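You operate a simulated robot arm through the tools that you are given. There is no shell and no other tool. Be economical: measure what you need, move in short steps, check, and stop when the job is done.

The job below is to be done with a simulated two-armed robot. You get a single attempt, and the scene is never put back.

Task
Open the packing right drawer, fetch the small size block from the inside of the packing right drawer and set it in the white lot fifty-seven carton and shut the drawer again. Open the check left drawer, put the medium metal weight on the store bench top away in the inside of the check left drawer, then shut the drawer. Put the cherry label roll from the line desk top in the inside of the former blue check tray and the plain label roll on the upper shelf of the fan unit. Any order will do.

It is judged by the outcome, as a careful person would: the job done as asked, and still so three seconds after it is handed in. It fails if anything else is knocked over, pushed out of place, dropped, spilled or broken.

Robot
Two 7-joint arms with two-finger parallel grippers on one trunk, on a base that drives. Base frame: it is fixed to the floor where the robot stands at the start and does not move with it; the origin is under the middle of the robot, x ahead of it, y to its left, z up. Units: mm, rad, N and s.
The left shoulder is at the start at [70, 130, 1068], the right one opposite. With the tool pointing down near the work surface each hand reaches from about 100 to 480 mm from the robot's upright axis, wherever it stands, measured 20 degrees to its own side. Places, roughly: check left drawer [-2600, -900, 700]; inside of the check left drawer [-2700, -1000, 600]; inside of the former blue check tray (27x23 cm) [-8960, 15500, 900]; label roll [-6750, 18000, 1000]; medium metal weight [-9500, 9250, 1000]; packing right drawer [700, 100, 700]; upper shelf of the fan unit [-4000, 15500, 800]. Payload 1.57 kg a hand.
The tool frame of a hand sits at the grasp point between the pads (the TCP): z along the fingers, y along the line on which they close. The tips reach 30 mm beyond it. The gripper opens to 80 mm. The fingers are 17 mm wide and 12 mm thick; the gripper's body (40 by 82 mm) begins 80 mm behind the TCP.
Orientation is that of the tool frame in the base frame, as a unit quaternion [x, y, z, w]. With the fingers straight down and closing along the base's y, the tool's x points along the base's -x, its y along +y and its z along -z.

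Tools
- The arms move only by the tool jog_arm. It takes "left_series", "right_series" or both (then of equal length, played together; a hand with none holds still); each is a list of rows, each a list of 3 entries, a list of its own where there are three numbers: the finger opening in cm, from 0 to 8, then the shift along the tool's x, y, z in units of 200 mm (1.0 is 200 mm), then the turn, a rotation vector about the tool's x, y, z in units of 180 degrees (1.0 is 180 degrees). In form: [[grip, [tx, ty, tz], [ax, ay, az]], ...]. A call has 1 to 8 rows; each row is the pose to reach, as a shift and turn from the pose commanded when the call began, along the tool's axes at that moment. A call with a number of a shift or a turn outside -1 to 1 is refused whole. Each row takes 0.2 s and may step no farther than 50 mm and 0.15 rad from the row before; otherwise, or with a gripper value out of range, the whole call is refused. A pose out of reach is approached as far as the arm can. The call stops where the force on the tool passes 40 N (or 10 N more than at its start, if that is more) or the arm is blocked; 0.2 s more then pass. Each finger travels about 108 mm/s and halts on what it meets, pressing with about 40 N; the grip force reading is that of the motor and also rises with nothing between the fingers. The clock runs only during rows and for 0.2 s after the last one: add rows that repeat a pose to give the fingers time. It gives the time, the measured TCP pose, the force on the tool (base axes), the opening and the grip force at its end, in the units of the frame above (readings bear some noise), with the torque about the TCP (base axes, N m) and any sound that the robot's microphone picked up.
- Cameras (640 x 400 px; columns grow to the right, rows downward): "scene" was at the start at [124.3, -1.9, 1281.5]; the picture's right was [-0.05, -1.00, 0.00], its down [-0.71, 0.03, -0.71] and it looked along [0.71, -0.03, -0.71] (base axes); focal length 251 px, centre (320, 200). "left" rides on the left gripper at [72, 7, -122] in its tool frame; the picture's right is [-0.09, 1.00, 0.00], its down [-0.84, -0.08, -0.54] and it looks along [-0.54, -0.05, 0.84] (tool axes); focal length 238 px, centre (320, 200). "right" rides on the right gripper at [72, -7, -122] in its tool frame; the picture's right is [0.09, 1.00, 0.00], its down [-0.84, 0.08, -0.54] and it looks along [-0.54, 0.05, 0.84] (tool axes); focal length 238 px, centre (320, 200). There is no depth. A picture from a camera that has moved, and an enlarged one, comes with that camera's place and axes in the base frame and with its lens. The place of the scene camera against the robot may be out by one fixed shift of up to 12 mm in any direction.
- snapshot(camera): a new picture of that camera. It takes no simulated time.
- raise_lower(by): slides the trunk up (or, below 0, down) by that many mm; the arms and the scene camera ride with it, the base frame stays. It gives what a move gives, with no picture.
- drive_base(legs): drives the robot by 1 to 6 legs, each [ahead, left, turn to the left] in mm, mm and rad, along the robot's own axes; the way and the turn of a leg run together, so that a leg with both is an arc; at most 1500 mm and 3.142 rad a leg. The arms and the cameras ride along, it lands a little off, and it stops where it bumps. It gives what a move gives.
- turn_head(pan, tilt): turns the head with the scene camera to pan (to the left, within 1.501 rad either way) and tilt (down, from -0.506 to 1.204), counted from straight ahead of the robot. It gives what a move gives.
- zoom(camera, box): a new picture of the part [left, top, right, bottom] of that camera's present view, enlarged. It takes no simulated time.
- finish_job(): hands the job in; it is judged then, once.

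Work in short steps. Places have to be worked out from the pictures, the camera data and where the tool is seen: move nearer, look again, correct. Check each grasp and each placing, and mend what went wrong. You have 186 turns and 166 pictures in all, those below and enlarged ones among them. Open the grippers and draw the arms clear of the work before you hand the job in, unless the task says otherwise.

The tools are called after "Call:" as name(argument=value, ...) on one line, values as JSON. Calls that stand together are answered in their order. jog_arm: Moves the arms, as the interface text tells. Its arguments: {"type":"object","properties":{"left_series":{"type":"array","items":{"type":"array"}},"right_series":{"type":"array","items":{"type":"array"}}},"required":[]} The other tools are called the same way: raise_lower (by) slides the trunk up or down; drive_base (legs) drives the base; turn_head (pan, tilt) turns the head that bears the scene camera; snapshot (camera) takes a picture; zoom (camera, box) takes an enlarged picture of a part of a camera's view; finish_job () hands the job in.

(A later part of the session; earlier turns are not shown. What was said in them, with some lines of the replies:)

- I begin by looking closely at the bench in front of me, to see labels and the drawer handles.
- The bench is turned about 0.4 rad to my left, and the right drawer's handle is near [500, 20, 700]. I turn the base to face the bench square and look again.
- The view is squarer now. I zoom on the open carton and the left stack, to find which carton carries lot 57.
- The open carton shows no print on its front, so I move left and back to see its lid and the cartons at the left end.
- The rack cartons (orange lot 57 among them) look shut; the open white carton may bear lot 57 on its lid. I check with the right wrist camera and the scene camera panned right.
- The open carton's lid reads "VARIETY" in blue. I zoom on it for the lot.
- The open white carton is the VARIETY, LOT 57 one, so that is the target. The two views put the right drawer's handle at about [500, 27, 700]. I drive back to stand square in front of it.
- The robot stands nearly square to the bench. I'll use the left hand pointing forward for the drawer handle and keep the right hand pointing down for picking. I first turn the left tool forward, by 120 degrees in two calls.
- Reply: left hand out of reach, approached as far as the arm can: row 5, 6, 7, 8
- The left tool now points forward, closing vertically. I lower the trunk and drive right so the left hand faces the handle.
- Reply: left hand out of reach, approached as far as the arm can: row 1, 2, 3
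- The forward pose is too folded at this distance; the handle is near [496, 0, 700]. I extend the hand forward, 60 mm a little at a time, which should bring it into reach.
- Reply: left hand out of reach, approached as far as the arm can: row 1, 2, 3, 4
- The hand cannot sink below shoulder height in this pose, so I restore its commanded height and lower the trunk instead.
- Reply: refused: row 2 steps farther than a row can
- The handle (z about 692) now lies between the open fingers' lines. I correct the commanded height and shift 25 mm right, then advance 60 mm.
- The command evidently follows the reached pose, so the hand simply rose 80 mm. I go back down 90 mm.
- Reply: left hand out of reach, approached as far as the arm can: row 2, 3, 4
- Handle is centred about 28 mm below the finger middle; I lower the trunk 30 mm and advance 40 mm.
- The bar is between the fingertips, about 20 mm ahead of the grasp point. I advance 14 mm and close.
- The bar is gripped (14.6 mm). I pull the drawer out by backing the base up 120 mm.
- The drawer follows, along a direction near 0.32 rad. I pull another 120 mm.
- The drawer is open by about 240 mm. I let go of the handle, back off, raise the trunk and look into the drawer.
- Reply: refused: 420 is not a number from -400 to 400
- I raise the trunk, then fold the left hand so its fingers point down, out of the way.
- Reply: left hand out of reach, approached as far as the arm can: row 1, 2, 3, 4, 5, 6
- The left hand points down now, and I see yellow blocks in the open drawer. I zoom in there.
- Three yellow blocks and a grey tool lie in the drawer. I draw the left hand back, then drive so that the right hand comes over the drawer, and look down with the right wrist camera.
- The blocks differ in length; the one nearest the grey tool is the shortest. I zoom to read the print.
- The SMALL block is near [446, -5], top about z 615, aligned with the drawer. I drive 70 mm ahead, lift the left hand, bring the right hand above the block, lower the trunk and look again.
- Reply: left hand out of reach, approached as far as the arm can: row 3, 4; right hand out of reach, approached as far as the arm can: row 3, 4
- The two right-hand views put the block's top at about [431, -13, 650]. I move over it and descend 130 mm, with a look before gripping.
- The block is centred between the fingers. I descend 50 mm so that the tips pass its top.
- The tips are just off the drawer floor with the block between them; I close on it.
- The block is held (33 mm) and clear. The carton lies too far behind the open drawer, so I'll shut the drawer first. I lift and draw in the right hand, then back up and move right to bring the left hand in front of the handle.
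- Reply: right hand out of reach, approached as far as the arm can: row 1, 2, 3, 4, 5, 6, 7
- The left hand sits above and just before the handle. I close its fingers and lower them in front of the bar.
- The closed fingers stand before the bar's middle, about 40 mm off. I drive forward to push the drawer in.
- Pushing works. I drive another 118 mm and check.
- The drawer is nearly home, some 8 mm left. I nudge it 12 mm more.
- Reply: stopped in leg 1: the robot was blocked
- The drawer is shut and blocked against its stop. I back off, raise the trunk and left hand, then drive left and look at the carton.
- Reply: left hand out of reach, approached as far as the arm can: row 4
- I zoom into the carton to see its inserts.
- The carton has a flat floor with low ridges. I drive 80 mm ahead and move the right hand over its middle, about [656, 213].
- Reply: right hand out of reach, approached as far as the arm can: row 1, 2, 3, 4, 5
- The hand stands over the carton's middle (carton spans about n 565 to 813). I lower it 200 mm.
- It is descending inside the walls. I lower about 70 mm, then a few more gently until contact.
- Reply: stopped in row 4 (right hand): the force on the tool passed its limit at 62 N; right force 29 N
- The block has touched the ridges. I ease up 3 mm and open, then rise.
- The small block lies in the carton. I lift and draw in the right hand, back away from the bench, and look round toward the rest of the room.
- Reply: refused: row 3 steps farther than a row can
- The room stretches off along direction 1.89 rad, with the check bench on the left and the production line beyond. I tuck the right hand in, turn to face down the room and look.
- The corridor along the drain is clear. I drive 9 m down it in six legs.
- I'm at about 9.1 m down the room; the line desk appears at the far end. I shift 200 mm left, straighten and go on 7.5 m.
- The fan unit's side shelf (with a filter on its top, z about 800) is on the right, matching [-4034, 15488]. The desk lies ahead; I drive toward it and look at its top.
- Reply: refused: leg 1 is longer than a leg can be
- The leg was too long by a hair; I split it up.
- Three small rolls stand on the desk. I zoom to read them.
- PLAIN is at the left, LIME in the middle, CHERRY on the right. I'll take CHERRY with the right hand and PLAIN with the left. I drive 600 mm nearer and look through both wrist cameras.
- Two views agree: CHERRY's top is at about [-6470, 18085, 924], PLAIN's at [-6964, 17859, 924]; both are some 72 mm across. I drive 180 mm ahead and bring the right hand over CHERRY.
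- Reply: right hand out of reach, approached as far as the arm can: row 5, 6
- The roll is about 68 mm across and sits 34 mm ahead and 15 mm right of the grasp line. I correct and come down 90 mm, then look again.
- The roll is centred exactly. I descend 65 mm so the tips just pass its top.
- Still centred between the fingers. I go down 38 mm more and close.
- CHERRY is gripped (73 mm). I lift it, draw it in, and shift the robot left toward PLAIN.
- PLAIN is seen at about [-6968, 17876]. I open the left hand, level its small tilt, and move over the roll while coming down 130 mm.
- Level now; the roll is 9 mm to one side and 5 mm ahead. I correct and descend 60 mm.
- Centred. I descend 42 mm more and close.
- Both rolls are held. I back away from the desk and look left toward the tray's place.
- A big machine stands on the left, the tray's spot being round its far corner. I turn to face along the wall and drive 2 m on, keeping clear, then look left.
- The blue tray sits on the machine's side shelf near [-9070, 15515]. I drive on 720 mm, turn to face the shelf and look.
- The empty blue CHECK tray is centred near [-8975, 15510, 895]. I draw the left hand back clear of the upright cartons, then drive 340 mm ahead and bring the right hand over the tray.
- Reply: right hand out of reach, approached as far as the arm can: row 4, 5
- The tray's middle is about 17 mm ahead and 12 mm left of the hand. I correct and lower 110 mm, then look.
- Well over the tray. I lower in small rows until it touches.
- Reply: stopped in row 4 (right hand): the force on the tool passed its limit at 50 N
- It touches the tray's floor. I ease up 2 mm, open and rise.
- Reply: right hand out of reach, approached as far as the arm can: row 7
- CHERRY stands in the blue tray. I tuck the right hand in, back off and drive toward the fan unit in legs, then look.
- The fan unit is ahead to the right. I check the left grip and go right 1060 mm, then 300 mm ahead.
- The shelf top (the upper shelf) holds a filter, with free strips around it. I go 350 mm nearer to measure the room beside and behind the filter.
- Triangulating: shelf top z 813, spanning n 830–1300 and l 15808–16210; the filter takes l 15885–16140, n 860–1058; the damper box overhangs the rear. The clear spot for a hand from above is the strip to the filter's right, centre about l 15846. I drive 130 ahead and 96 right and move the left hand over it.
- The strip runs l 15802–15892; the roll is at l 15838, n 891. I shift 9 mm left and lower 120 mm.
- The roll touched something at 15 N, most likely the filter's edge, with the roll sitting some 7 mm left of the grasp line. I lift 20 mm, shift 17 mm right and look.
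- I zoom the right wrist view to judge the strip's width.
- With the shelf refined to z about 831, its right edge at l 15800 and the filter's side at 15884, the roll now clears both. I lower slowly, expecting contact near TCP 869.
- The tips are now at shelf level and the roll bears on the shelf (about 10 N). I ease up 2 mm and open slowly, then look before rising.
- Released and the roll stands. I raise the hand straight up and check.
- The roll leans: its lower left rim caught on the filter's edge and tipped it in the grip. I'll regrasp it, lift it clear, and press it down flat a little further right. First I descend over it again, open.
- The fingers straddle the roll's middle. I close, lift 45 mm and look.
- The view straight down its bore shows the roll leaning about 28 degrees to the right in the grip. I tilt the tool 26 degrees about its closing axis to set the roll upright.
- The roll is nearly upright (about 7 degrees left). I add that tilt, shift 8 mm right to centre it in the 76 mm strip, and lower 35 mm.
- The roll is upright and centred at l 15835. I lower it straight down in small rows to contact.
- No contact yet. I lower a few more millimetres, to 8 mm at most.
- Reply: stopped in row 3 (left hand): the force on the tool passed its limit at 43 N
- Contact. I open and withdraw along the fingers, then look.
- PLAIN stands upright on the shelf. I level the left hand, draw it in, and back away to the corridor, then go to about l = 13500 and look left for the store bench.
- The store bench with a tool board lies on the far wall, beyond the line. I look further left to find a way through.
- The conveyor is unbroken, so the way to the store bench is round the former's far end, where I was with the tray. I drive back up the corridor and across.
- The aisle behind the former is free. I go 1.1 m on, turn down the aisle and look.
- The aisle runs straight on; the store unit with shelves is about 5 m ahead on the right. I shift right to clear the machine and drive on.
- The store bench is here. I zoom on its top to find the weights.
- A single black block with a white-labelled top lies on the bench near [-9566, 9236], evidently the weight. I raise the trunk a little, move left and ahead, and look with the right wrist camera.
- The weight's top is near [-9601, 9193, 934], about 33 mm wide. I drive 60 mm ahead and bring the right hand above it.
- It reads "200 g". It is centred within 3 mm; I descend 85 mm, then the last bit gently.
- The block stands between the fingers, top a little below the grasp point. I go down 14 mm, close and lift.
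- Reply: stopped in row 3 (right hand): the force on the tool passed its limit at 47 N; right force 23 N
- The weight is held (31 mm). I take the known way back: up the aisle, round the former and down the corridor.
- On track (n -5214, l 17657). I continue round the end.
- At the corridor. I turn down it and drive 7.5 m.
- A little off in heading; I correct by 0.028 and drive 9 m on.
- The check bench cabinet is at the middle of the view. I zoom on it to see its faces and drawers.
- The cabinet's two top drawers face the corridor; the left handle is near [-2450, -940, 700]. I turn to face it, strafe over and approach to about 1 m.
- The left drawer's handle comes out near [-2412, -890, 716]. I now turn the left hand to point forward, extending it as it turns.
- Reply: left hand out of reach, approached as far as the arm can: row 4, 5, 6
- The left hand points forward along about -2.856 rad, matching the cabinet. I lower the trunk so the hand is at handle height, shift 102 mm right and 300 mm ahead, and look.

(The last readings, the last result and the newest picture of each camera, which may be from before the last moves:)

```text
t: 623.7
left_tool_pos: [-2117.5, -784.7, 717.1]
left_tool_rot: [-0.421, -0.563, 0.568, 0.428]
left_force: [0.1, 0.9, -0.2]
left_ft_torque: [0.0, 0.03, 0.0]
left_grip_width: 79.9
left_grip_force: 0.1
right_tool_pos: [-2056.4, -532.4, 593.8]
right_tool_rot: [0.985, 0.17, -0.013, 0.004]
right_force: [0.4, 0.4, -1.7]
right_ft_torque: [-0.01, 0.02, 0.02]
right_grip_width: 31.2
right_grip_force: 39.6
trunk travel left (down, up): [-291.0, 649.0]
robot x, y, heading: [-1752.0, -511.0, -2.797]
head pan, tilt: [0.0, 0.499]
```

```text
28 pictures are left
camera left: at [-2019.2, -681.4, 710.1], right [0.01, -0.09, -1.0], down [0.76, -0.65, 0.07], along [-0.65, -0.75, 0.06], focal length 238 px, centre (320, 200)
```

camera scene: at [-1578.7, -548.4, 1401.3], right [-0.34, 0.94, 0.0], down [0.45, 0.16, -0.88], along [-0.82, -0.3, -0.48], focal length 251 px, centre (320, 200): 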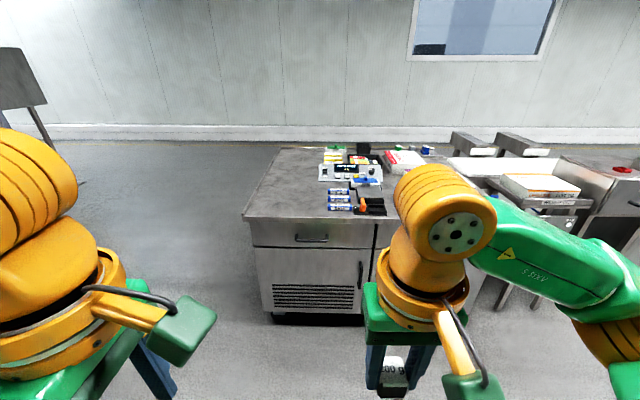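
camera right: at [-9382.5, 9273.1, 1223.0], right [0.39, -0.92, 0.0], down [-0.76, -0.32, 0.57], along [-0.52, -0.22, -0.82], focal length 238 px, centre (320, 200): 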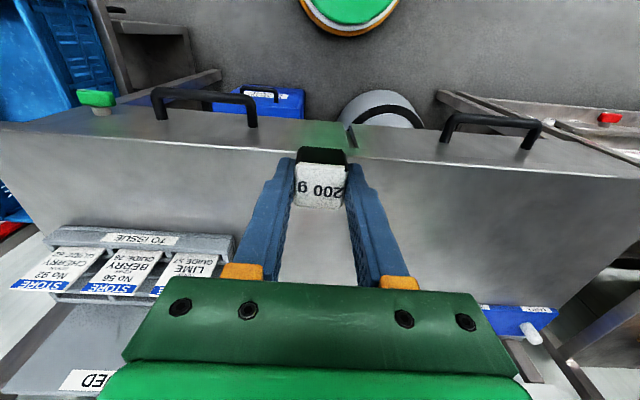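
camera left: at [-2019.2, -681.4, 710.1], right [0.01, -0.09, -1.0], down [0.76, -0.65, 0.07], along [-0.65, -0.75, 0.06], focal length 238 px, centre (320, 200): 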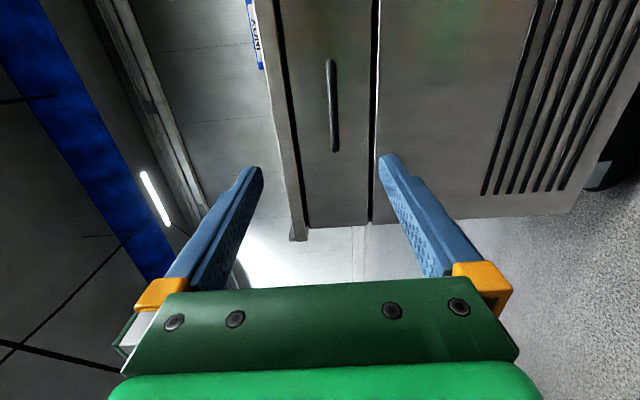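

The handle is at z about 702, some 313 mm ahead and 20 mm left. I lower 15 mm, drive 150 ahead and reach 110 mm, then check.

Call:
raise_lower(by=-15)

Call:
drive_base(legs=[[150, 0, 0]])

Call:
jog_arm(left_series=[[8, [-0.05, 0, 0.2], [0, 0, 0]], [8, [-0.05, 0, 0.4], [0, 0, 0]], [8, [-0.05, 0, 0.55], [0, 0, 0]], [8, [-0.05, 0, 0.55], [0, 0, 0]]])

Call:
snapshot(camera="left")

```text
t: 624.3
left_tool_pos: [-2117.1, -784.9, 703.5]
left_tool_rot: [-0.42, -0.564, 0.568, 0.428]
left_force: [1.2, -0.3, 0.3]
left_ft_torque: [0.0, -0.01, -0.01]
left_grip_width: 80.0
left_grip_force: 0.0
right_tool_pos: [-2055.8, -531.7, 577.6]
right_tool_rot: [0.985, 0.172, -0.012, 0.004]
right_force: [-0.4, -0.7, -1.5]
right_ft_torque: [0.01, 0.03, 0.0]
right_grip_width: 31.5
right_grip_force: 40.7
trunk travel left (down, up): [-276.0, 664.0]
robot x, y, heading: [-1744.9, -506.0, -2.789]
head pan, tilt: [0.0, 0.499]
```

```text
t: 625.7
left_tool_pos: [-2258.5, -836.6, 702.3]
left_tool_rot: [-0.42, -0.564, 0.568, 0.427]
left_force: [-0.1, -0.2, -0.5]
left_ft_torque: [0.0, -0.04, 0.02]
left_grip_width: 79.6
left_grip_force: 0.1
right_tool_pos: [-2197.2, -584.5, 578.9]
right_tool_rot: [0.985, 0.171, -0.013, 0.004]
right_force: [0.8, 0.5, -2.5]
right_ft_torque: [0.01, -0.01, -0.01]
right_grip_width: 31.4
right_grip_force: 40.4
trunk travel left (down, up): [-276.0, 664.0]
robot x, y, heading: [-1892.9, -561.1, -2.796]
head pan, tilt: [0.0, 0.499]
```

```text
t: 626.7
left_tool_pos: [-2360.6, -877.2, 705.2]
left_tool_rot: [-0.421, -0.565, 0.567, 0.427]
left_force: [-0.4, 1.0, 0.4]
left_ft_torque: [0.0, 0.03, 0.04]
left_grip_width: 80.0
left_grip_force: 0.1
right_tool_pos: [-2196.6, -584.9, 579.3]
right_tool_rot: [0.985, 0.172, -0.012, 0.004]
right_force: [-0.5, 0.3, -1.5]
right_ft_torque: [0.0, 0.0, -0.03]
right_grip_width: 31.2
right_grip_force: 39.7
trunk travel left (down, up): [-276.0, 664.0]
robot x, y, heading: [-1891.2, -559.9, -2.793]
head pan, tilt: [0.0, 0.499]
```

```text
27 pictures are left
camera left: at [-2262.7, -773.8, 698.6], right [0.02, -0.09, -1.0], down [0.76, -0.65, 0.07], along [-0.65, -0.76, 0.05], focal length 238 px, centre (320, 200)
```

left: 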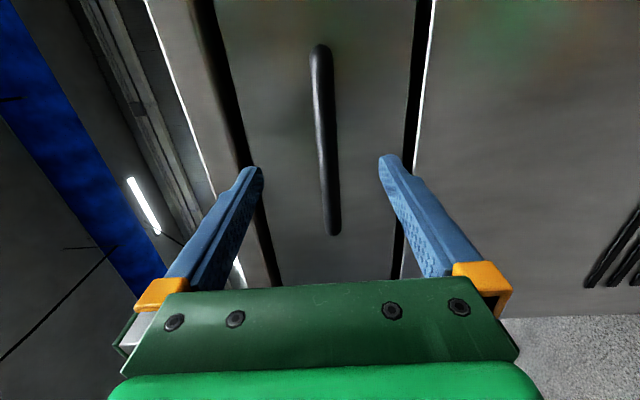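

Aligned in height and side; the bar is about 48 mm ahead. I advance 38 mm and close.

Call:
jog_arm(left_series=[[8, [0, 0, 0.1], [0, 0, 0]], [8, [0, 0, 0.19], [0, 0, 0]], [4, [0, 0, 0.19], [0, 0, 0]], [0, [0, 0, 0.19], [0, 0, 0]], [0, [0, 0, 0.19], [0, 0, 0]], [0, [0, 0, 0.19], [0, 0, 0]]])

Call:
snapshot(camera="left")

```text
t: 628.0
left_tool_pos: [-2396.3, -894.3, 699.8]
left_tool_rot: [0.425, 0.571, -0.561, -0.423]
left_force: [2.9, -0.8, -13.2]
left_ft_torque: [-0.07, -0.21, 0.09]
left_grip_width: 16.0
left_grip_force: 31.6
left hand out of reach, approached as far as the arm can: row 1, 2, 3, 4, 5, 6
right_tool_pos: [-2197.9, -584.8, 576.8]
right_tool_rot: [0.985, 0.172, -0.011, 0.003]
right_force: [-0.4, -0.2, -1.4]
right_ft_torque: [-0.03, 0.01, 0.02]
right_grip_width: 31.5
right_grip_force: 40.1
trunk travel left (down, up): [-276.0, 664.0]
robot x, y, heading: [-1888.4, -560.7, -2.794]
head pan, tilt: [0.0, 0.499]
stopped in row 6 (left hand): the force on the tool passed its limit at 42 N (the readings are from after the stop); the commanded pose is now the measured one
```

```text
26 pictures are left
camera left: at [-2298.8, -791.1, 695.3], right [0.04, -0.08, -1.0], down [0.75, -0.65, 0.08], along [-0.66, -0.75, 0.04], focal length 238 px, centre (320, 200)
```

left: 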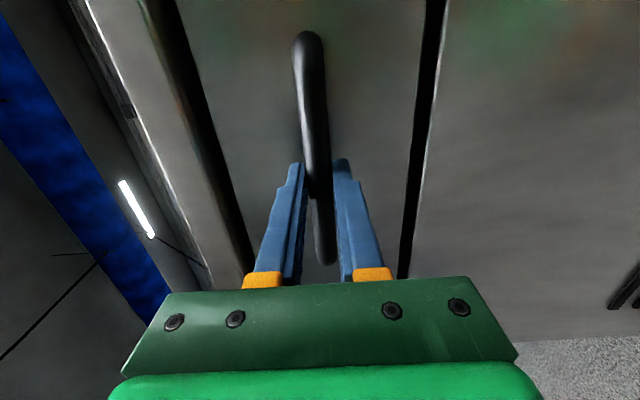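

The bar is gripped (16 mm). I pull the drawer by backing 120 mm.

Call:
drive_base(legs=[[-120, 5, 0]])

Call:
snapshot(camera="scene")

```text
t: 629.2
left_tool_pos: [-2284.1, -856.0, 700.7]
left_tool_rot: [0.426, 0.569, -0.561, -0.424]
left_force: [0.2, 5.6, -19.7]
left_ft_torque: [-0.05, -0.21, -0.31]
left_grip_width: 15.8
left_grip_force: 31.2
right_tool_pos: [-2086.2, -548.8, 576.8]
right_tool_rot: [0.985, 0.172, -0.009, 0.003]
right_force: [-0.7, -0.1, -2.0]
right_ft_torque: [0.02, 0.0, -0.02]
right_grip_width: 31.4
right_grip_force: 39.7
trunk travel left (down, up): [-276.0, 664.0]
robot x, y, heading: [-1773.0, -519.8, -2.788]
head pan, tilt: [0.0, 0.499]
```

```text
25 pictures are left
camera scene: at [-1921.3, -570.5, 875.4], right [-0.34, 0.94, 0.0], down [0.45, 0.17, -0.88], along [-0.82, -0.3, -0.48], focal length 251 px, centre (320, 200)
```

scene: 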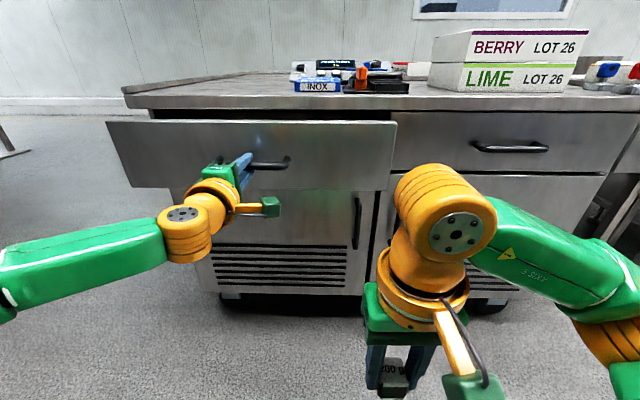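

The drawer slides out and the cabinet stays put. I pull 120 mm more.

Call:
drive_base(legs=[[-120, 3, 0]])

Call:
jog_arm(left_series=[[4, [0, 0, 0], [0, 0, 0]], [8, [0, 0, 0], [0, 0, 0]], [8, [0, 0, -0.05], [0, 0, 0]], [8, [0, 0, -0.25], [0, 0, 0]], [8, [0, 0, -0.45], [0, 0, 0]], [8, [0, 0, -0.45], [0, 0, 0]]])

Call:
drive_base(legs=[[-120, 0, 0]])

```text
t: 630.5
left_tool_pos: [-2168.3, -818.8, 700.4]
left_tool_rot: [0.425, 0.569, -0.561, -0.424]
left_force: [1.4, 0.5, -16.3]
left_ft_torque: [-0.13, -0.27, 0.44]
left_grip_width: 15.6
left_grip_force: 31.9
right_tool_pos: [-1969.0, -510.0, 576.2]
right_tool_rot: [0.985, 0.173, -0.01, 0.003]
right_force: [-0.1, 0.8, -1.9]
right_ft_torque: [0.01, 0.02, -0.01]
right_grip_width: 31.3
right_grip_force: 40.2
trunk travel left (down, up): [-276.0, 664.0]
robot x, y, heading: [-1662.7, -482.8, -2.795]
head pan, tilt: [0.0, 0.499]
```

```text
t: 631.9
left_tool_pos: [-2079.7, -792.9, 703.8]
left_tool_rot: [0.425, 0.568, -0.562, -0.424]
left_force: [-0.5, 0.0, 0.0]
left_ft_torque: [0.01, 0.0, 0.0]
left_grip_width: 80.0
left_grip_force: 0.0
right_tool_pos: [-1967.7, -508.6, 578.0]
right_tool_rot: [0.985, 0.172, -0.012, 0.004]
right_force: [0.7, -0.3, -1.8]
right_ft_torque: [0.01, -0.03, 0.0]
right_grip_width: 31.5
right_grip_force: 40.2
trunk travel left (down, up): [-276.0, 664.0]
robot x, y, heading: [-1661.6, -482.3, -2.795]
head pan, tilt: [0.0, 0.499]
```

```text
t: 633.1
left_tool_pos: [-1967.9, -750.7, 704.5]
left_tool_rot: [0.426, 0.567, -0.563, -0.424]
left_force: [0.9, 0.5, 0.1]
left_ft_torque: [-0.02, -0.01, -0.02]
left_grip_width: 80.2
left_grip_force: 0.0
right_tool_pos: [-1852.6, -468.3, 578.2]
right_tool_rot: [0.985, 0.171, -0.013, 0.004]
right_force: [0.0, 0.9, -2.6]
right_ft_torque: [0.05, 0.0, 0.01]
right_grip_width: 31.3
right_grip_force: 39.9
trunk travel left (down, up): [-276.0, 664.0]
robot x, y, heading: [-1548.3, -444.5, -2.796]
head pan, tilt: [0.0, 0.499]
```

The drawer is open about 240 mm, handle released. I raise the trunk, fold the left hand down and back, and look into the drawer.

Call:
raise_lower(by=400)

Call:
jog_arm(left_series=[[8, [0, 0, 0], [-0.045, 0, 0]], [8, [0, 0, 0], [-0.09, 0, 0]], [8, [0, 0, 0], [-0.135, 0, 0]], [8, [0, 0, 0], [-0.18, 0, 0]], [8, [0, 0, 0], [-0.225, 0, 0]], [8, [0, 0, 0], [-0.27, 0, 0]]])

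Call:
jog_arm(left_series=[[8, [0, 0, 0], [-0.045, 0, 0]], [8, [0, 0, 0], [-0.09, 0, 0]], [8, [0, 0, 0], [-0.135, 0, 0]], [8, [0, 0, 0], [-0.18, 0, 0]], [8, [0, 0, 0], [-0.23, 0, 0]], [8, [0, 0, 0], [-0.23, 0, 0]]])

Call:
jog_arm(left_series=[[4, [0, 0.2, 0], [0, 0, 0]], [0, [0, 0.4, 0], [0, 0, 0]], [0, [0, 0.6, 0], [0, 0, 0]], [0, [0, 0.6, -0.2], [0, 0, 0]], [0, [0, 0.6, -0.3], [0, 0, 0]]])

Call:
turn_head(pan=0.1, tilt=0.6)

Call:
snapshot(camera="scene")

```text
t: 637.0
left_tool_pos: [-1967.4, -749.9, 1103.5]
left_tool_rot: [0.427, 0.567, -0.562, -0.424]
left_force: [0.0, 0.3, 0.0]
left_ft_torque: [0.03, 0.01, 0.01]
left_grip_width: 79.8
left_grip_force: 0.1
right_tool_pos: [-1855.6, -466.7, 978.1]
right_tool_rot: [0.985, 0.172, -0.013, 0.004]
right_force: [0.2, -0.4, -2.7]
right_ft_torque: [-0.01, 0.01, 0.0]
right_grip_width: 31.2
right_grip_force: 40.4
trunk travel left (down, up): [-676.0, 264.0]
robot x, y, heading: [-1551.5, -443.2, -2.795]
head pan, tilt: [0.0, 0.499]
```

```text
t: 638.4
left_tool_pos: [-1967.3, -749.9, 1104.0]
left_tool_rot: [0.563, 0.749, -0.278, -0.211]
left_force: [-0.1, -0.5, 0.6]
left_ft_torque: [-0.01, -0.03, 0.02]
left_grip_width: 79.9
left_grip_force: 0.0
right_tool_pos: [-1854.3, -467.0, 978.5]
right_tool_rot: [0.985, 0.17, -0.012, 0.005]
right_force: [-0.4, 0.1, -2.6]
right_ft_torque: [-0.01, -0.02, 0.02]
right_grip_width: 31.4
right_grip_force: 40.0
trunk travel left (down, up): [-676.0, 264.0]
robot x, y, heading: [-1552.9, -441.8, -2.792]
head pan, tilt: [0.0, 0.499]
```

```text
refused: row 5 steps farther than a row can; nothing moved
```

```text
t: 639.6
left_tool_pos: [-1843.2, -713.3, 1069.6]
left_tool_rot: [0.563, 0.749, -0.279, -0.212]
left_force: [0.2, 0.1, -0.7]
left_ft_torque: [-0.03, -0.01, -0.03]
left_grip_width: 0.0
left_grip_force: 21.6
right_tool_pos: [-1854.8, -466.9, 978.1]
right_tool_rot: [0.985, 0.171, -0.013, 0.003]
right_force: [-0.3, -0.4, -1.6]
right_ft_torque: [0.03, 0.0, -0.04]
right_grip_width: 31.6
right_grip_force: 40.3
trunk travel left (down, up): [-676.0, 264.0]
robot x, y, heading: [-1553.0, -440.5, -2.794]
head pan, tilt: [0.0, 0.499]
```

```text
t: 640.2
left_tool_pos: [-1842.5, -714.2, 1069.6]
left_tool_rot: [0.563, 0.749, -0.279, -0.212]
left_force: [-0.2, -0.6, -0.4]
left_ft_torque: [-0.01, 0.04, -0.01]
left_grip_width: 0.0
left_grip_force: 21.2
right_tool_pos: [-1855.4, -467.0, 976.9]
right_tool_rot: [0.985, 0.172, -0.013, 0.004]
right_force: [-0.6, -0.3, -2.6]
right_ft_torque: [0.03, -0.02, -0.02]
right_grip_width: 31.4
right_grip_force: 39.9
trunk travel left (down, up): [-676.0, 264.0]
robot x, y, heading: [-1551.8, -444.2, -2.794]
head pan, tilt: [0.099, 0.6]
```

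```text
24 pictures are left
camera scene: at [-1683.8, -496.8, 1267.2], right [-0.43, 0.9, 0.0], down [0.51, 0.24, -0.83], along [-0.74, -0.36, -0.56], focal length 251 px, centre (320, 200)
```

scene: 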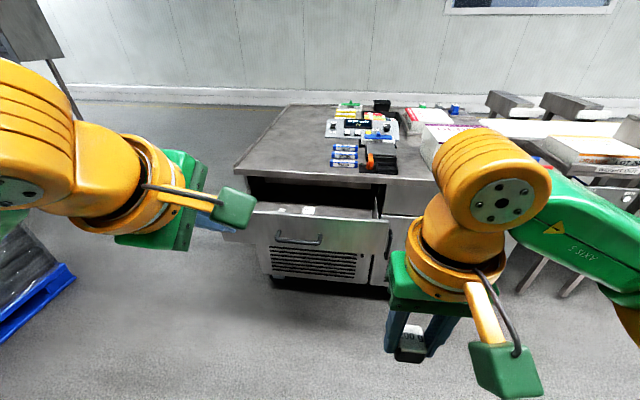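

There are white items in the drawer. I finish folding the left hand, square up to the cabinet, and drive so the right hand comes over the drawer.

Call:
jog_arm(left_series=[[0, [0, 0, 0], [-0.046, 0, 0]], [0, [0, 0, 0], [-0.092, 0, 0]], [0, [0, 0, 0], [-0.138, 0, 0]], [0, [0, 0, 0], [-0.184, 0, 0]], [0, [0, 0, 0], [-0.228, 0, 0]]])

Call:
drive_base(legs=[[0, 0, -0.046], [0, 285, 0], [400, 0, 0]])

Call:
snapshot(camera="right")

```text
t: 641.4
left_tool_pos: [-1843.0, -713.9, 1070.8]
left_tool_rot: [0.602, 0.799, 0.002, -0.001]
left_force: [-1.1, 0.4, 0.5]
left_ft_torque: [0.0, -0.01, -0.01]
left_grip_width: 0.0
left_grip_force: 21.2
right_tool_pos: [-1856.3, -466.1, 978.2]
right_tool_rot: [0.985, 0.171, -0.012, 0.004]
right_force: [0.4, 0.4, -2.8]
right_ft_torque: [0.0, 0.0, 0.01]
right_grip_width: 31.3
right_grip_force: 40.1
trunk travel left (down, up): [-676.0, 264.0]
robot x, y, heading: [-1549.1, -441.1, -2.795]
head pan, tilt: [0.099, 0.6]
```

```text
t: 645.9
left_tool_pos: [-2154.5, -1087.1, 1071.2]
left_tool_rot: [0.621, 0.784, 0.001, -0.001]
left_force: [1.0, 0.1, -0.1]
left_ft_torque: [0.04, 0.03, 0.0]
left_grip_width: 0.0
left_grip_force: 21.2
right_tool_pos: [-2153.9, -840.2, 978.5]
right_tool_rot: [0.989, 0.145, -0.014, 0.004]
right_force: [-0.7, -0.8, -2.0]
right_ft_torque: [0.04, -0.01, -0.01]
right_grip_width: 31.1
right_grip_force: 39.6
trunk travel left (down, up): [-676.0, 264.0]
robot x, y, heading: [-1849.2, -829.7, -2.839]
head pan, tilt: [0.099, 0.6]
```

```text
23 pictures are left
camera right: at [-2083.4, -812.0, 1097.8], right [0.38, -0.93, 0.0], down [-0.76, -0.31, 0.56], along [-0.52, -0.21, -0.83], focal length 238 px, centre (320, 200)
```

right: 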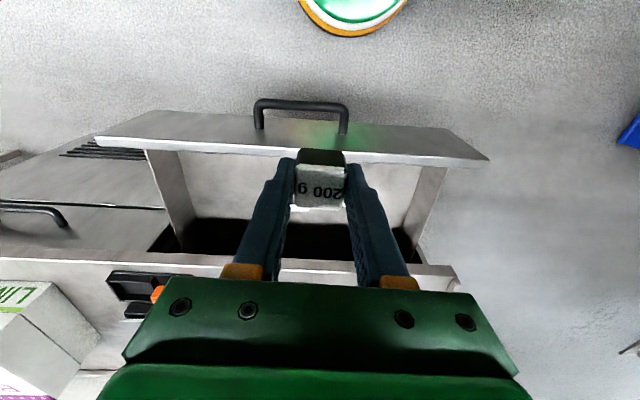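

I check the drawer's inside with the head tilted down.

Call:
turn_head(pan=0.0, tilt=0.85)

Call:
snapshot(camera="scene")

```text
t: 646.7
left_tool_pos: [-2155.1, -1087.5, 1071.0]
left_tool_rot: [0.621, 0.784, 0.001, -0.002]
left_force: [0.4, 0.3, 0.6]
left_ft_torque: [0.03, -0.03, 0.02]
left_grip_width: 0.0
left_grip_force: 21.3
right_tool_pos: [-2154.1, -841.1, 977.2]
right_tool_rot: [0.989, 0.146, -0.013, 0.004]
right_force: [0.3, 0.0, -2.5]
right_ft_torque: [0.01, 0.02, 0.02]
right_grip_width: 31.5
right_grip_force: 40.6
trunk travel left (down, up): [-676.0, 264.0]
robot x, y, heading: [-1849.5, -832.3, -2.845]
head pan, tilt: [0.0, 0.85]
```

```text
22 pictures are left
camera scene: at [-1978.5, -867.7, 1246.3], right [-0.29, 0.96, 0.0], down [0.72, 0.22, -0.66], along [-0.63, -0.19, -0.75], focal length 251 px, centre (320, 200)
```

scene: 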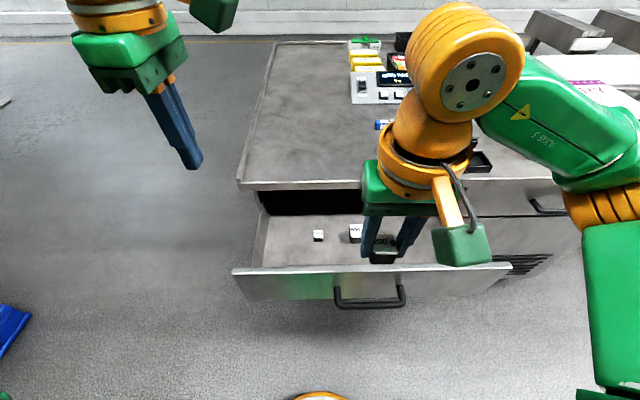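

The drawer holds a small and a large weight at its left and middle; the right part is free. I shift the robot 120 right and 60 ahead, move the hand over a free spot at about [-2365, -725], and look.

Call:
drive_base(legs=[[0, -120, 0], [60, 0, 0]])

Call:
jog_arm(right_series=[[0, [-0.15, -0.08, 0], [0, 0, 0]], [0, [-0.3, -0.16, 0], [0, 0, 0]], [0, [-0.45, -0.24, 0], [0, 0, 0]], [0, [-0.55, -0.26, 0], [0, 0, 0]], [0, [-0.55, -0.26, 0.2], [0, 0, 0]], [0, [-0.55, -0.26, 0.4], [0, 0, 0]]])

Call:
snapshot(camera="right")

Call:
snapshot(camera="scene")

```text
t: 648.5
left_tool_pos: [-2243.5, -989.8, 1071.3]
left_tool_rot: [0.622, 0.783, 0.0, -0.003]
left_force: [0.2, 0.6, 0.0]
left_ft_torque: [0.0, 0.02, 0.03]
left_grip_width: 0.0
left_grip_force: 20.8
right_tool_pos: [-2242.6, -743.6, 978.7]
right_tool_rot: [0.989, 0.145, -0.014, 0.003]
right_force: [0.8, 0.1, -2.3]
right_ft_torque: [0.04, 0.0, -0.01]
right_grip_width: 31.4
right_grip_force: 40.6
trunk travel left (down, up): [-676.0, 264.0]
robot x, y, heading: [-1936.5, -737.6, -2.846]
head pan, tilt: [0.0, 0.85]
```

```text
t: 649.9
left_tool_pos: [-2247.4, -990.3, 1070.8]
left_tool_rot: [0.621, 0.783, 0.002, -0.001]
left_force: [0.6, -1.0, 0.3]
left_ft_torque: [-0.01, -0.03, 0.0]
left_grip_width: 0.0
left_grip_force: 20.9
right_tool_pos: [-2368.6, -724.9, 900.1]
right_tool_rot: [0.989, 0.146, -0.013, 0.004]
right_force: [0.0, 0.2, -2.6]
right_ft_torque: [-0.02, -0.02, -0.01]
right_grip_width: 31.4
right_grip_force: 40.2
trunk travel left (down, up): [-676.0, 264.0]
robot x, y, heading: [-1937.0, -735.1, -2.85]
head pan, tilt: [0.0, 0.85]
```

```text
21 pictures are left
camera right: at [-2299.0, -697.5, 1019.0], right [0.38, -0.93, 0.0], down [-0.77, -0.31, 0.56], along [-0.52, -0.21, -0.83], focal length 238 px, centre (320, 200)
```

right: 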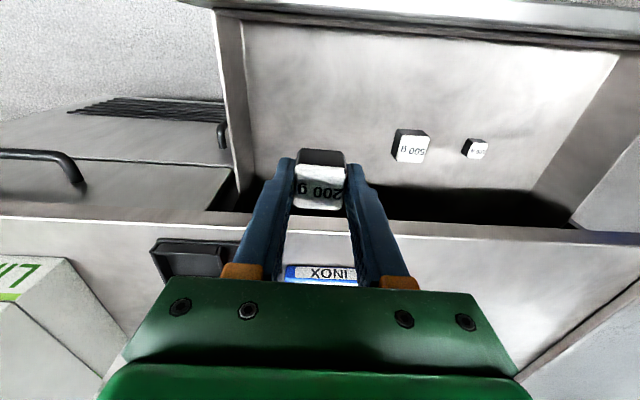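

```text
20 pictures are left
camera scene: at [-2070.9, -770.5, 1246.2], right [-0.29, 0.96, 0.0], down [0.72, 0.22, -0.66], along [-0.63, -0.19, -0.75], focal length 251 px, centre (320, 200)
```

scene: 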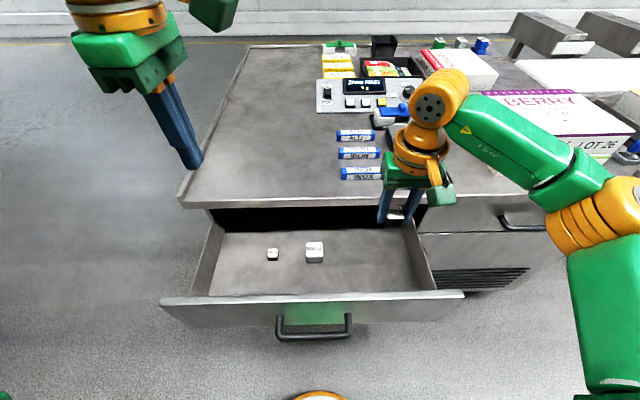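

The spot is clear: over 100 mm from the right wall and from the 500 g weight. I lower 170 mm, then slowly to contact.

Call:
jog_arm(right_series=[[0, [0, 0, 0.2], [0, 0, 0]], [0, [0, 0, 0.4], [0, 0, 0]], [0, [0, 0, 0.6], [0, 0, 0]], [0, [0, 0, 0.75], [0, 0, 0]], [0, [0, 0, 0.85], [0, 0, 0]], [0, [0, 0, 0.85], [0, 0, 0]]])

Call:
jog_arm(right_series=[[0, [0, 0, 0.05], [0, 0, 0]], [0, [0, 0, 0.1], [0, 0, 0]], [0, [0, 0, 0.15], [0, 0, 0]], [0, [0, 0, 0.2], [0, 0, 0]], [0, [0, 0, 0.25], [0, 0, 0]], [0, [0, 0, 0.3], [0, 0, 0]], [0, [0, 0, 0.35], [0, 0, 0]], [0, [0, 0, 0.4], [0, 0, 0]]])

Call:
snapshot(camera="right")

```text
t: 651.3
left_tool_pos: [-2246.4, -989.5, 1069.7]
left_tool_rot: [0.622, 0.783, 0.001, -0.001]
left_force: [0.7, -1.0, 0.3]
left_ft_torque: [-0.01, 0.01, 0.01]
left_grip_width: 0.2
left_grip_force: 21.5
right_tool_pos: [-2372.7, -727.8, 730.8]
right_tool_rot: [0.989, 0.146, -0.013, 0.004]
right_force: [0.1, -0.6, -2.0]
right_ft_torque: [-0.03, 0.01, 0.02]
right_grip_width: 31.1
right_grip_force: 39.0
trunk travel left (down, up): [-676.0, 264.0]
robot x, y, heading: [-1939.6, -736.3, -2.848]
head pan, tilt: [0.0, 0.85]
```

```text
t: 652.9
left_tool_pos: [-2241.4, -989.7, 1072.0]
left_tool_rot: [0.623, 0.782, -0.001, -0.004]
left_force: [-0.2, 0.0, 0.6]
left_ft_torque: [0.0, -0.04, 0.0]
left_grip_width: 0.0
left_grip_force: 21.1
right_tool_pos: [-2373.7, -729.3, 667.9]
right_tool_rot: [0.989, 0.146, -0.021, 0.005]
right_force: [0.3, 1.7, 37.9]
right_ft_torque: [0.74, -0.24, 0.24]
right_grip_width: 31.0
right_grip_force: 40.0
trunk travel left (down, up): [-676.0, 264.0]
robot x, y, heading: [-1940.8, -737.2, -2.848]
head pan, tilt: [0.0, 0.85]
stopped in row 8 (right hand): the force on the tool passed its limit at 53 N (the readings are from after the stop); the commanded pose is now the measured one
```

```text
19 pictures are left
camera right: at [-2302.4, -700.6, 786.6], right [0.37, -0.93, 0.0], down [-0.76, -0.31, 0.58], along [-0.54, -0.22, -0.82], focal length 238 px, centre (320, 200)
```

right: 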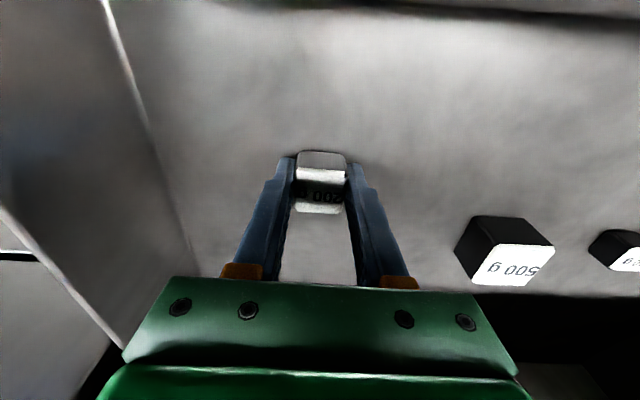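

Contact with the drawer floor. I ease up 3 mm, open to 5 cm, and rise.

Call:
jog_arm(right_series=[[0, [0, 0, -0.015], [0, 0, 0]], [3.8, [0, 0, -0.015], [0, 0, 0]], [6, [0, 0, -0.015], [0, 0, 0]], [6, [0, 0, -0.015], [0, 0, 0]], [6, [0, 0, -0.15], [0, 0, 0]], [6, [0, 0, -0.35], [0, 0, 0]], [6, [0, 0, -0.55], [0, 0, 0]], [6, [0, 0, -0.75], [0, 0, 0]]])

Call:
snapshot(camera="right")

```text
t: 654.7
left_tool_pos: [-2246.0, -989.7, 1070.2]
left_tool_rot: [0.623, 0.783, 0.001, -0.001]
left_force: [1.4, 0.1, 1.1]
left_ft_torque: [-0.02, 0.02, 0.04]
left_grip_width: 0.0
left_grip_force: 21.9
right_tool_pos: [-2371.0, -725.4, 814.2]
right_tool_rot: [0.989, 0.145, -0.016, 0.005]
right_force: [0.5, -0.2, -0.1]
right_ft_torque: [-0.02, -0.04, -0.04]
right_grip_width: 59.8
right_grip_force: 0.0
trunk travel left (down, up): [-676.0, 264.0]
robot x, y, heading: [-1938.4, -742.7, -2.843]
head pan, tilt: [0.0, 0.85]
```

```text
18 pictures are left
camera right: at [-2301.0, -697.2, 933.0], right [0.37, -0.93, 0.0], down [-0.76, -0.31, 0.57], along [-0.53, -0.21, -0.82], focal length 238 px, centre (320, 200)
```

right: 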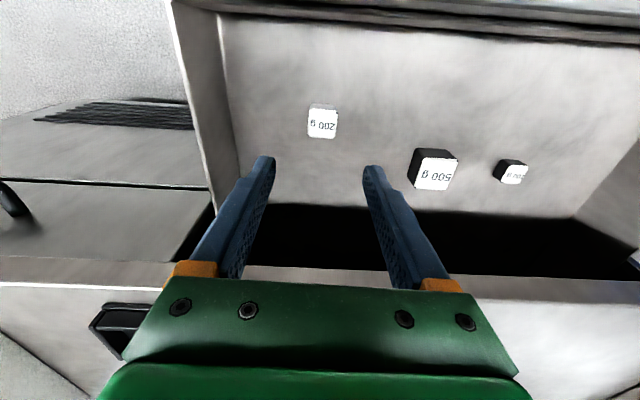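

The 200 g weight stands in the drawer. I close and lift the right hand clear, draw it back, then move so it stands in front of the handle.

Call:
jog_arm(right_series=[[6, [0, 0, -0.2], [0, 0, 0]], [3, [0, 0, -0.4], [0, 0, 0]], [0, [0.2, 0, -0.45], [0, 0, 0]], [0, [0.4, 0, -0.45], [0, 0, 0]], [0, [0.6, 0, -0.45], [0, 0, 0]], [0, [0.7, 0, -0.45], [0, 0, 0]]])

Call:
drive_base(legs=[[-110, 0, 0], [0, 149, 0]])

Call:
raise_lower(by=-130)

Call:
snapshot(camera="right")

```text
t: 656.1
left_tool_pos: [-2246.4, -990.2, 1070.8]
left_tool_rot: [0.622, 0.783, 0.001, -0.001]
left_force: [0.1, 0.1, -0.4]
left_ft_torque: [0.03, 0.0, 0.02]
left_grip_width: 0.2
left_grip_force: 22.0
right_tool_pos: [-2233.8, -684.8, 900.2]
right_tool_rot: [0.989, 0.144, -0.016, 0.005]
right_force: [0.6, 0.3, 0.2]
right_ft_torque: [-0.01, 0.0, 0.02]
right_grip_width: 0.0
right_grip_force: 21.9
trunk travel left (down, up): [-676.0, 264.0]
robot x, y, heading: [-1941.6, -735.6, -2.848]
head pan, tilt: [0.0, 0.85]
```

```text
t: 658.3
left_tool_pos: [-2099.6, -1099.5, 1070.8]
left_tool_rot: [0.622, 0.783, 0.0, -0.001]
left_force: [-0.5, -1.1, 0.1]
left_ft_torque: [-0.01, -0.01, 0.01]
left_grip_width: 0.2
left_grip_force: 21.4
right_tool_pos: [-2086.4, -794.4, 899.5]
right_tool_rot: [0.989, 0.145, -0.017, 0.006]
right_force: [0.1, -0.7, 0.3]
right_ft_torque: [-0.03, 0.0, -0.02]
right_grip_width: 0.0
right_grip_force: 21.5
trunk travel left (down, up): [-676.0, 264.0]
robot x, y, heading: [-1790.5, -844.5, -2.84]
head pan, tilt: [0.0, 0.85]
```

```text
t: 659.9
left_tool_pos: [-2097.7, -1099.9, 940.8]
left_tool_rot: [0.623, 0.783, 0.002, -0.002]
left_force: [0.5, 0.2, 1.0]
left_ft_torque: [-0.02, -0.02, -0.01]
left_grip_width: 0.0
left_grip_force: 21.3
right_tool_pos: [-2085.6, -795.7, 769.9]
right_tool_rot: [0.989, 0.145, -0.016, 0.005]
right_force: [-0.2, 0.4, 0.0]
right_ft_torque: [0.01, -0.02, 0.02]
right_grip_width: 0.0
right_grip_force: 21.0
trunk travel left (down, up): [-546.0, 394.0]
robot x, y, heading: [-1788.2, -847.4, -2.843]
head pan, tilt: [0.0, 0.85]
```

```text
17 pictures are left
camera right: at [-2015.5, -766.6, 888.6], right [0.37, -0.93, 0.0], down [-0.76, -0.31, 0.57], along [-0.53, -0.21, -0.82], focal length 238 px, centre (320, 200)
```

right: 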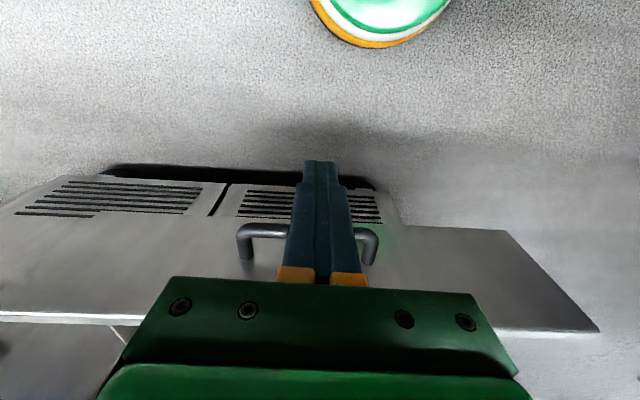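

The closed fingers are centred before the handle, some 75 mm off. I lower them to bar height and push with the base.

Call:
jog_arm(right_series=[[0, [0, 0, 0.2], [0, 0, 0]], [0, [0, 0, 0.36], [0, 0, 0]], [0, [0, 0, 0.36], [0, 0, 0]]])

Call:
drive_base(legs=[[200, 0, 0]])

Call:
snapshot(camera="right")

```text
t: 660.7
left_tool_pos: [-2097.9, -1098.8, 940.5]
left_tool_rot: [0.623, 0.782, 0.001, -0.002]
left_force: [0.1, 0.4, -0.6]
left_ft_torque: [0.0, 0.0, 0.02]
left_grip_width: 0.1
left_grip_force: 21.7
right_tool_pos: [-2087.1, -795.4, 696.7]
right_tool_rot: [0.989, 0.146, -0.015, 0.004]
right_force: [-0.3, 0.8, 0.2]
right_ft_torque: [-0.01, -0.03, 0.02]
right_grip_width: 0.0
right_grip_force: 20.9
trunk travel left (down, up): [-546.0, 394.0]
robot x, y, heading: [-1792.4, -846.4, -2.848]
head pan, tilt: [0.0, 0.85]
```

```text
t: 662.2
left_tool_pos: [-2289.2, -1157.2, 940.3]
left_tool_rot: [0.623, 0.782, 0.001, -0.001]
left_force: [-0.9, 0.1, -0.6]
left_ft_torque: [0.01, 0.0, -0.03]
left_grip_width: 0.0
left_grip_force: 21.5
right_tool_pos: [-2277.8, -851.6, 696.9]
right_tool_rot: [0.99, 0.143, -0.017, 0.004]
right_force: [0.2, 0.9, 0.7]
right_ft_torque: [-0.02, 0.03, -0.01]
right_grip_width: 0.0
right_grip_force: 21.4
trunk travel left (down, up): [-546.0, 394.0]
robot x, y, heading: [-1979.0, -903.6, -2.851]
head pan, tilt: [0.0, 0.85]
```

```text
16 pictures are left
camera right: at [-2207.3, -824.5, 816.3], right [0.37, -0.93, 0.0], down [-0.76, -0.31, 0.57], along [-0.53, -0.21, -0.82], focal length 238 px, centre (320, 200)
```

right: 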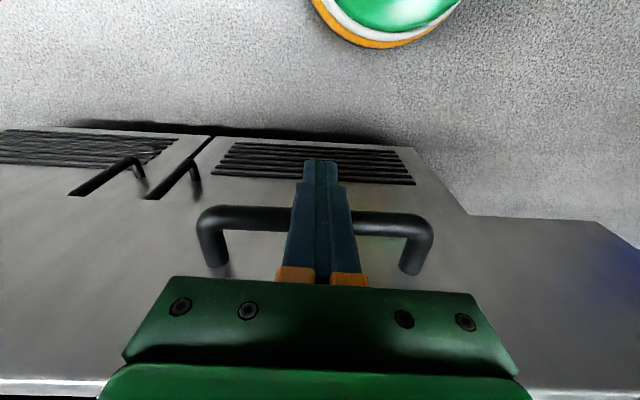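

Pushing well, about 110 mm to go. I drive 105 mm, then nudge to the stop.

Call:
drive_base(legs=[[105, 0, 0.005]])

Call:
drive_base(legs=[[15, 0, 0]])

Call:
snapshot(camera="scene")

```text
t: 663.4
left_tool_pos: [-2389.0, -1188.7, 941.1]
left_tool_rot: [0.622, 0.783, 0.001, -0.002]
left_force: [0.2, 0.9, 0.3]
left_ft_torque: [-0.01, 0.01, 0.0]
left_grip_width: 0.0
left_grip_force: 20.7
right_tool_pos: [-2378.7, -885.0, 697.4]
right_tool_rot: [0.989, 0.146, -0.017, 0.005]
right_force: [-0.3, 0.7, 0.6]
right_ft_torque: [0.01, 0.0, 0.02]
right_grip_width: 0.0
right_grip_force: 20.9
trunk travel left (down, up): [-546.0, 394.0]
robot x, y, heading: [-2081.3, -935.0, -2.846]
head pan, tilt: [0.0, 0.85]
```

```text
t: 664.2
left_tool_pos: [-2399.1, -1191.4, 941.8]
left_tool_rot: [0.621, 0.783, -0.001, -0.003]
left_force: [0.2, 0.1, 0.4]
left_ft_torque: [0.01, -0.01, 0.02]
left_grip_width: 0.1
left_grip_force: 21.4
right_tool_pos: [-2390.6, -887.5, 697.5]
right_tool_rot: [0.989, 0.147, -0.016, 0.005]
right_force: [16.9, 3.2, -11.1]
right_ft_torque: [-0.05, 1.11, 0.34]
right_grip_width: 0.1
right_grip_force: 21.3
trunk travel left (down, up): [-546.0, 394.0]
robot x, y, heading: [-2090.9, -938.3, -2.843]
head pan, tilt: [0.0, 0.85]
```

```text
15 pictures are left
camera scene: at [-2222.5, -971.7, 1116.6], right [-0.29, 0.96, 0.0], down [0.72, 0.22, -0.66], along [-0.63, -0.19, -0.75], focal length 251 px, centre (320, 200)
```

scene: 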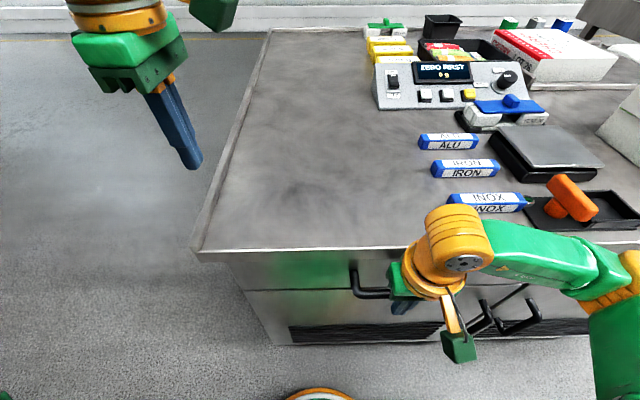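

The push force (17 N) shows the drawer at its stop. I back off, raise up, and check it.

Call:
drive_base(legs=[[-300, 0, 0]])

Call:
raise_lower(by=200)

Call:
turn_head(pan=0.0, tilt=0.6)

Call:
snapshot(camera="scene")

```text
t: 666.2
left_tool_pos: [-2116.7, -1104.7, 941.2]
left_tool_rot: [0.622, 0.783, 0.001, -0.001]
left_force: [0.5, -0.1, -0.3]
left_ft_torque: [0.01, -0.01, 0.01]
left_grip_width: 0.1
left_grip_force: 21.9
right_tool_pos: [-2103.9, -801.4, 696.8]
right_tool_rot: [0.989, 0.146, -0.015, 0.004]
right_force: [0.2, -0.4, 0.0]
right_ft_torque: [0.0, 0.03, 0.01]
right_grip_width: 0.0
right_grip_force: 21.0
trunk travel left (down, up): [-546.0, 394.0]
robot x, y, heading: [-1810.6, -850.7, -2.846]
head pan, tilt: [0.0, 0.85]
```

```text
t: 668.4
left_tool_pos: [-2115.8, -1104.0, 1140.4]
left_tool_rot: [0.622, 0.783, 0.001, -0.003]
left_force: [0.2, 0.0, -0.2]
left_ft_torque: [0.0, 0.0, 0.02]
left_grip_width: 0.4
left_grip_force: 21.1
right_tool_pos: [-2106.4, -802.1, 897.7]
right_tool_rot: [0.989, 0.146, -0.015, 0.004]
right_force: [-0.1, 0.0, -0.4]
right_ft_torque: [-0.01, 0.01, 0.02]
right_grip_width: 0.4
right_grip_force: 21.0
trunk travel left (down, up): [-746.0, 194.0]
robot x, y, heading: [-1811.1, -850.5, -2.849]
head pan, tilt: [0.0, 0.85]
```

```text
t: 669.2
left_tool_pos: [-2116.8, -1105.3, 1140.6]
left_tool_rot: [0.622, 0.783, 0.001, -0.002]
left_force: [1.3, -0.6, -0.4]
left_ft_torque: [0.01, 0.03, 0.03]
left_grip_width: 0.0
left_grip_force: 21.6
right_tool_pos: [-2105.6, -801.7, 897.5]
right_tool_rot: [0.989, 0.146, -0.015, 0.004]
right_force: [0.6, -0.2, 1.1]
right_ft_torque: [0.05, -0.01, -0.03]
right_grip_width: 0.0
right_grip_force: 21.4
trunk travel left (down, up): [-746.0, 194.0]
robot x, y, heading: [-1809.3, -851.4, -2.847]
head pan, tilt: [0.0, 0.6]
```

```text
14 pictures are left
camera scene: at [-1949.2, -888.5, 1337.1], right [-0.29, 0.96, 0.0], down [0.54, 0.16, -0.82], along [-0.79, -0.24, -0.57], focal length 251 px, centre (320, 200)
```

scene: 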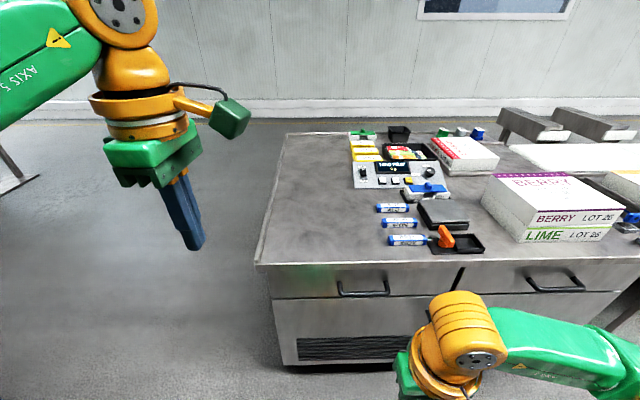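

The check drawer is flush like its neighbour. I back off, open both grippers, and turn for a last look at the packing bench.

Call:
drive_base(legs=[[-500, 0, 0], [0, 0, 3.1]])

Call:
jog_arm(left_series=[[4, [0, 0, 0], [0, 0, 0]], [8, [0, 0, 0], [0, 0, 0]], [8, [0, 0, 0], [0, 0, 0]]], right_series=[[4, [0, 0, 0], [0, 0, 0]], [8, [0, 0, 0], [0, 0, 0]], [8, [0, 0, 0], [0, 0, 0]]])

Call:
turn_head(pan=0.15, tilt=0.35)

Call:
snapshot(camera="scene")

```text
t: 679.4
left_tool_pos: [-1014.5, -462.0, 1141.1]
left_tool_rot: [0.772, -0.636, 0.002, 0.001]
left_force: [0.5, -0.2, 0.7]
left_ft_torque: [-0.04, 0.02, -0.02]
left_grip_width: 0.2
left_grip_force: 21.1
right_tool_pos: [-1036.3, -764.4, 897.1]
right_tool_rot: [-0.128, 0.992, 0.004, 0.016]
right_force: [0.0, -0.5, 0.1]
right_ft_torque: [0.0, -0.03, 0.0]
right_grip_width: 0.0
right_grip_force: 21.2
trunk travel left (down, up): [-746.0, 194.0]
robot x, y, heading: [-1333.0, -703.9, 0.255]
head pan, tilt: [0.0, 0.6]
```

```text
t: 680.2
left_tool_pos: [-1014.4, -461.1, 1140.7]
left_tool_rot: [0.772, -0.636, 0.002, 0.001]
left_force: [-0.2, -0.5, 0.3]
left_ft_torque: [0.02, 0.0, 0.0]
left_grip_width: 80.0
left_grip_force: 0.0
right_tool_pos: [-1037.0, -764.9, 897.1]
right_tool_rot: [-0.128, 0.992, 0.004, 0.016]
right_force: [0.1, 1.3, -0.3]
right_ft_torque: [0.0, 0.05, -0.01]
right_grip_width: 79.8
right_grip_force: 0.1
trunk travel left (down, up): [-746.0, 194.0]
robot x, y, heading: [-1329.2, -701.6, 0.265]
head pan, tilt: [0.0, 0.6]
```

```text
t: 681.0
left_tool_pos: [-1014.3, -460.1, 1140.9]
left_tool_rot: [0.771, -0.636, 0.001, 0.002]
left_force: [-0.2, -0.2, 0.3]
left_ft_torque: [0.0, 0.0, 0.02]
left_grip_width: 80.0
left_grip_force: 0.0
right_tool_pos: [-1037.0, -764.8, 897.0]
right_tool_rot: [-0.128, 0.992, 0.004, 0.016]
right_force: [1.2, 0.5, 0.6]
right_ft_torque: [0.01, -0.02, 0.0]
right_grip_width: 80.0
right_grip_force: 0.0
trunk travel left (down, up): [-746.0, 194.0]
robot x, y, heading: [-1328.6, -706.1, 0.257]
head pan, tilt: [0.15, 0.351]
```

```text
13 pictures are left
camera scene: at [-1204.1, -653.1, 1359.9], right [0.4, -0.92, 0.0], down [-0.32, -0.14, -0.94], along [0.86, 0.37, -0.34], focal length 251 px, centre (320, 200)
```

scene: 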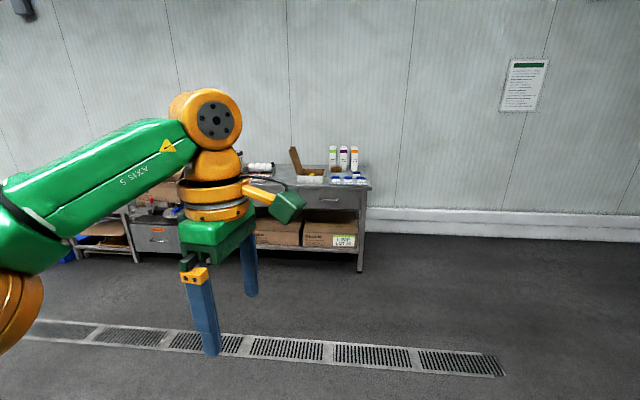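

Call:
zoom(camera="scene", box=[260, 135, 380, 215])

```text
5.00 times, centred on (320, 175) of scene
camera zoom: at [-1204.1, -653.1, 1359.9], right [0.4, -0.92, 0.0], down [-0.32, -0.14, -0.94], along [0.86, 0.37, -0.34], focal length 1254 px, centre (320, 325)
```

zoom: 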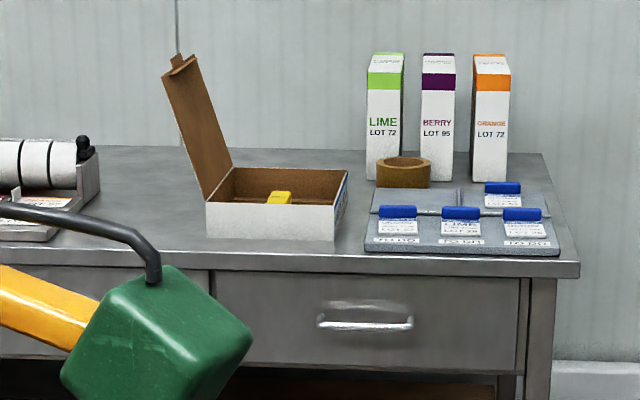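

The small block lies in the carton and the packing drawer is shut. Both arms are clear with their grippers open, so I hand the job in.

Call:
finish_job()

```text
The job is handed in.
```

The whole job is done and handed in:
- **Small block:** it is in the white lot 57 carton, and the packing right drawer is shut.
- **Medium weight:** the 200 g weight is in the check left drawer, and that drawer is shut.
- **Label rolls:** cherry is in the blue check tray. Plain stands on the fan unit's upper shelf, after I had to regrasp it once because it first came down leaning on the filter there.
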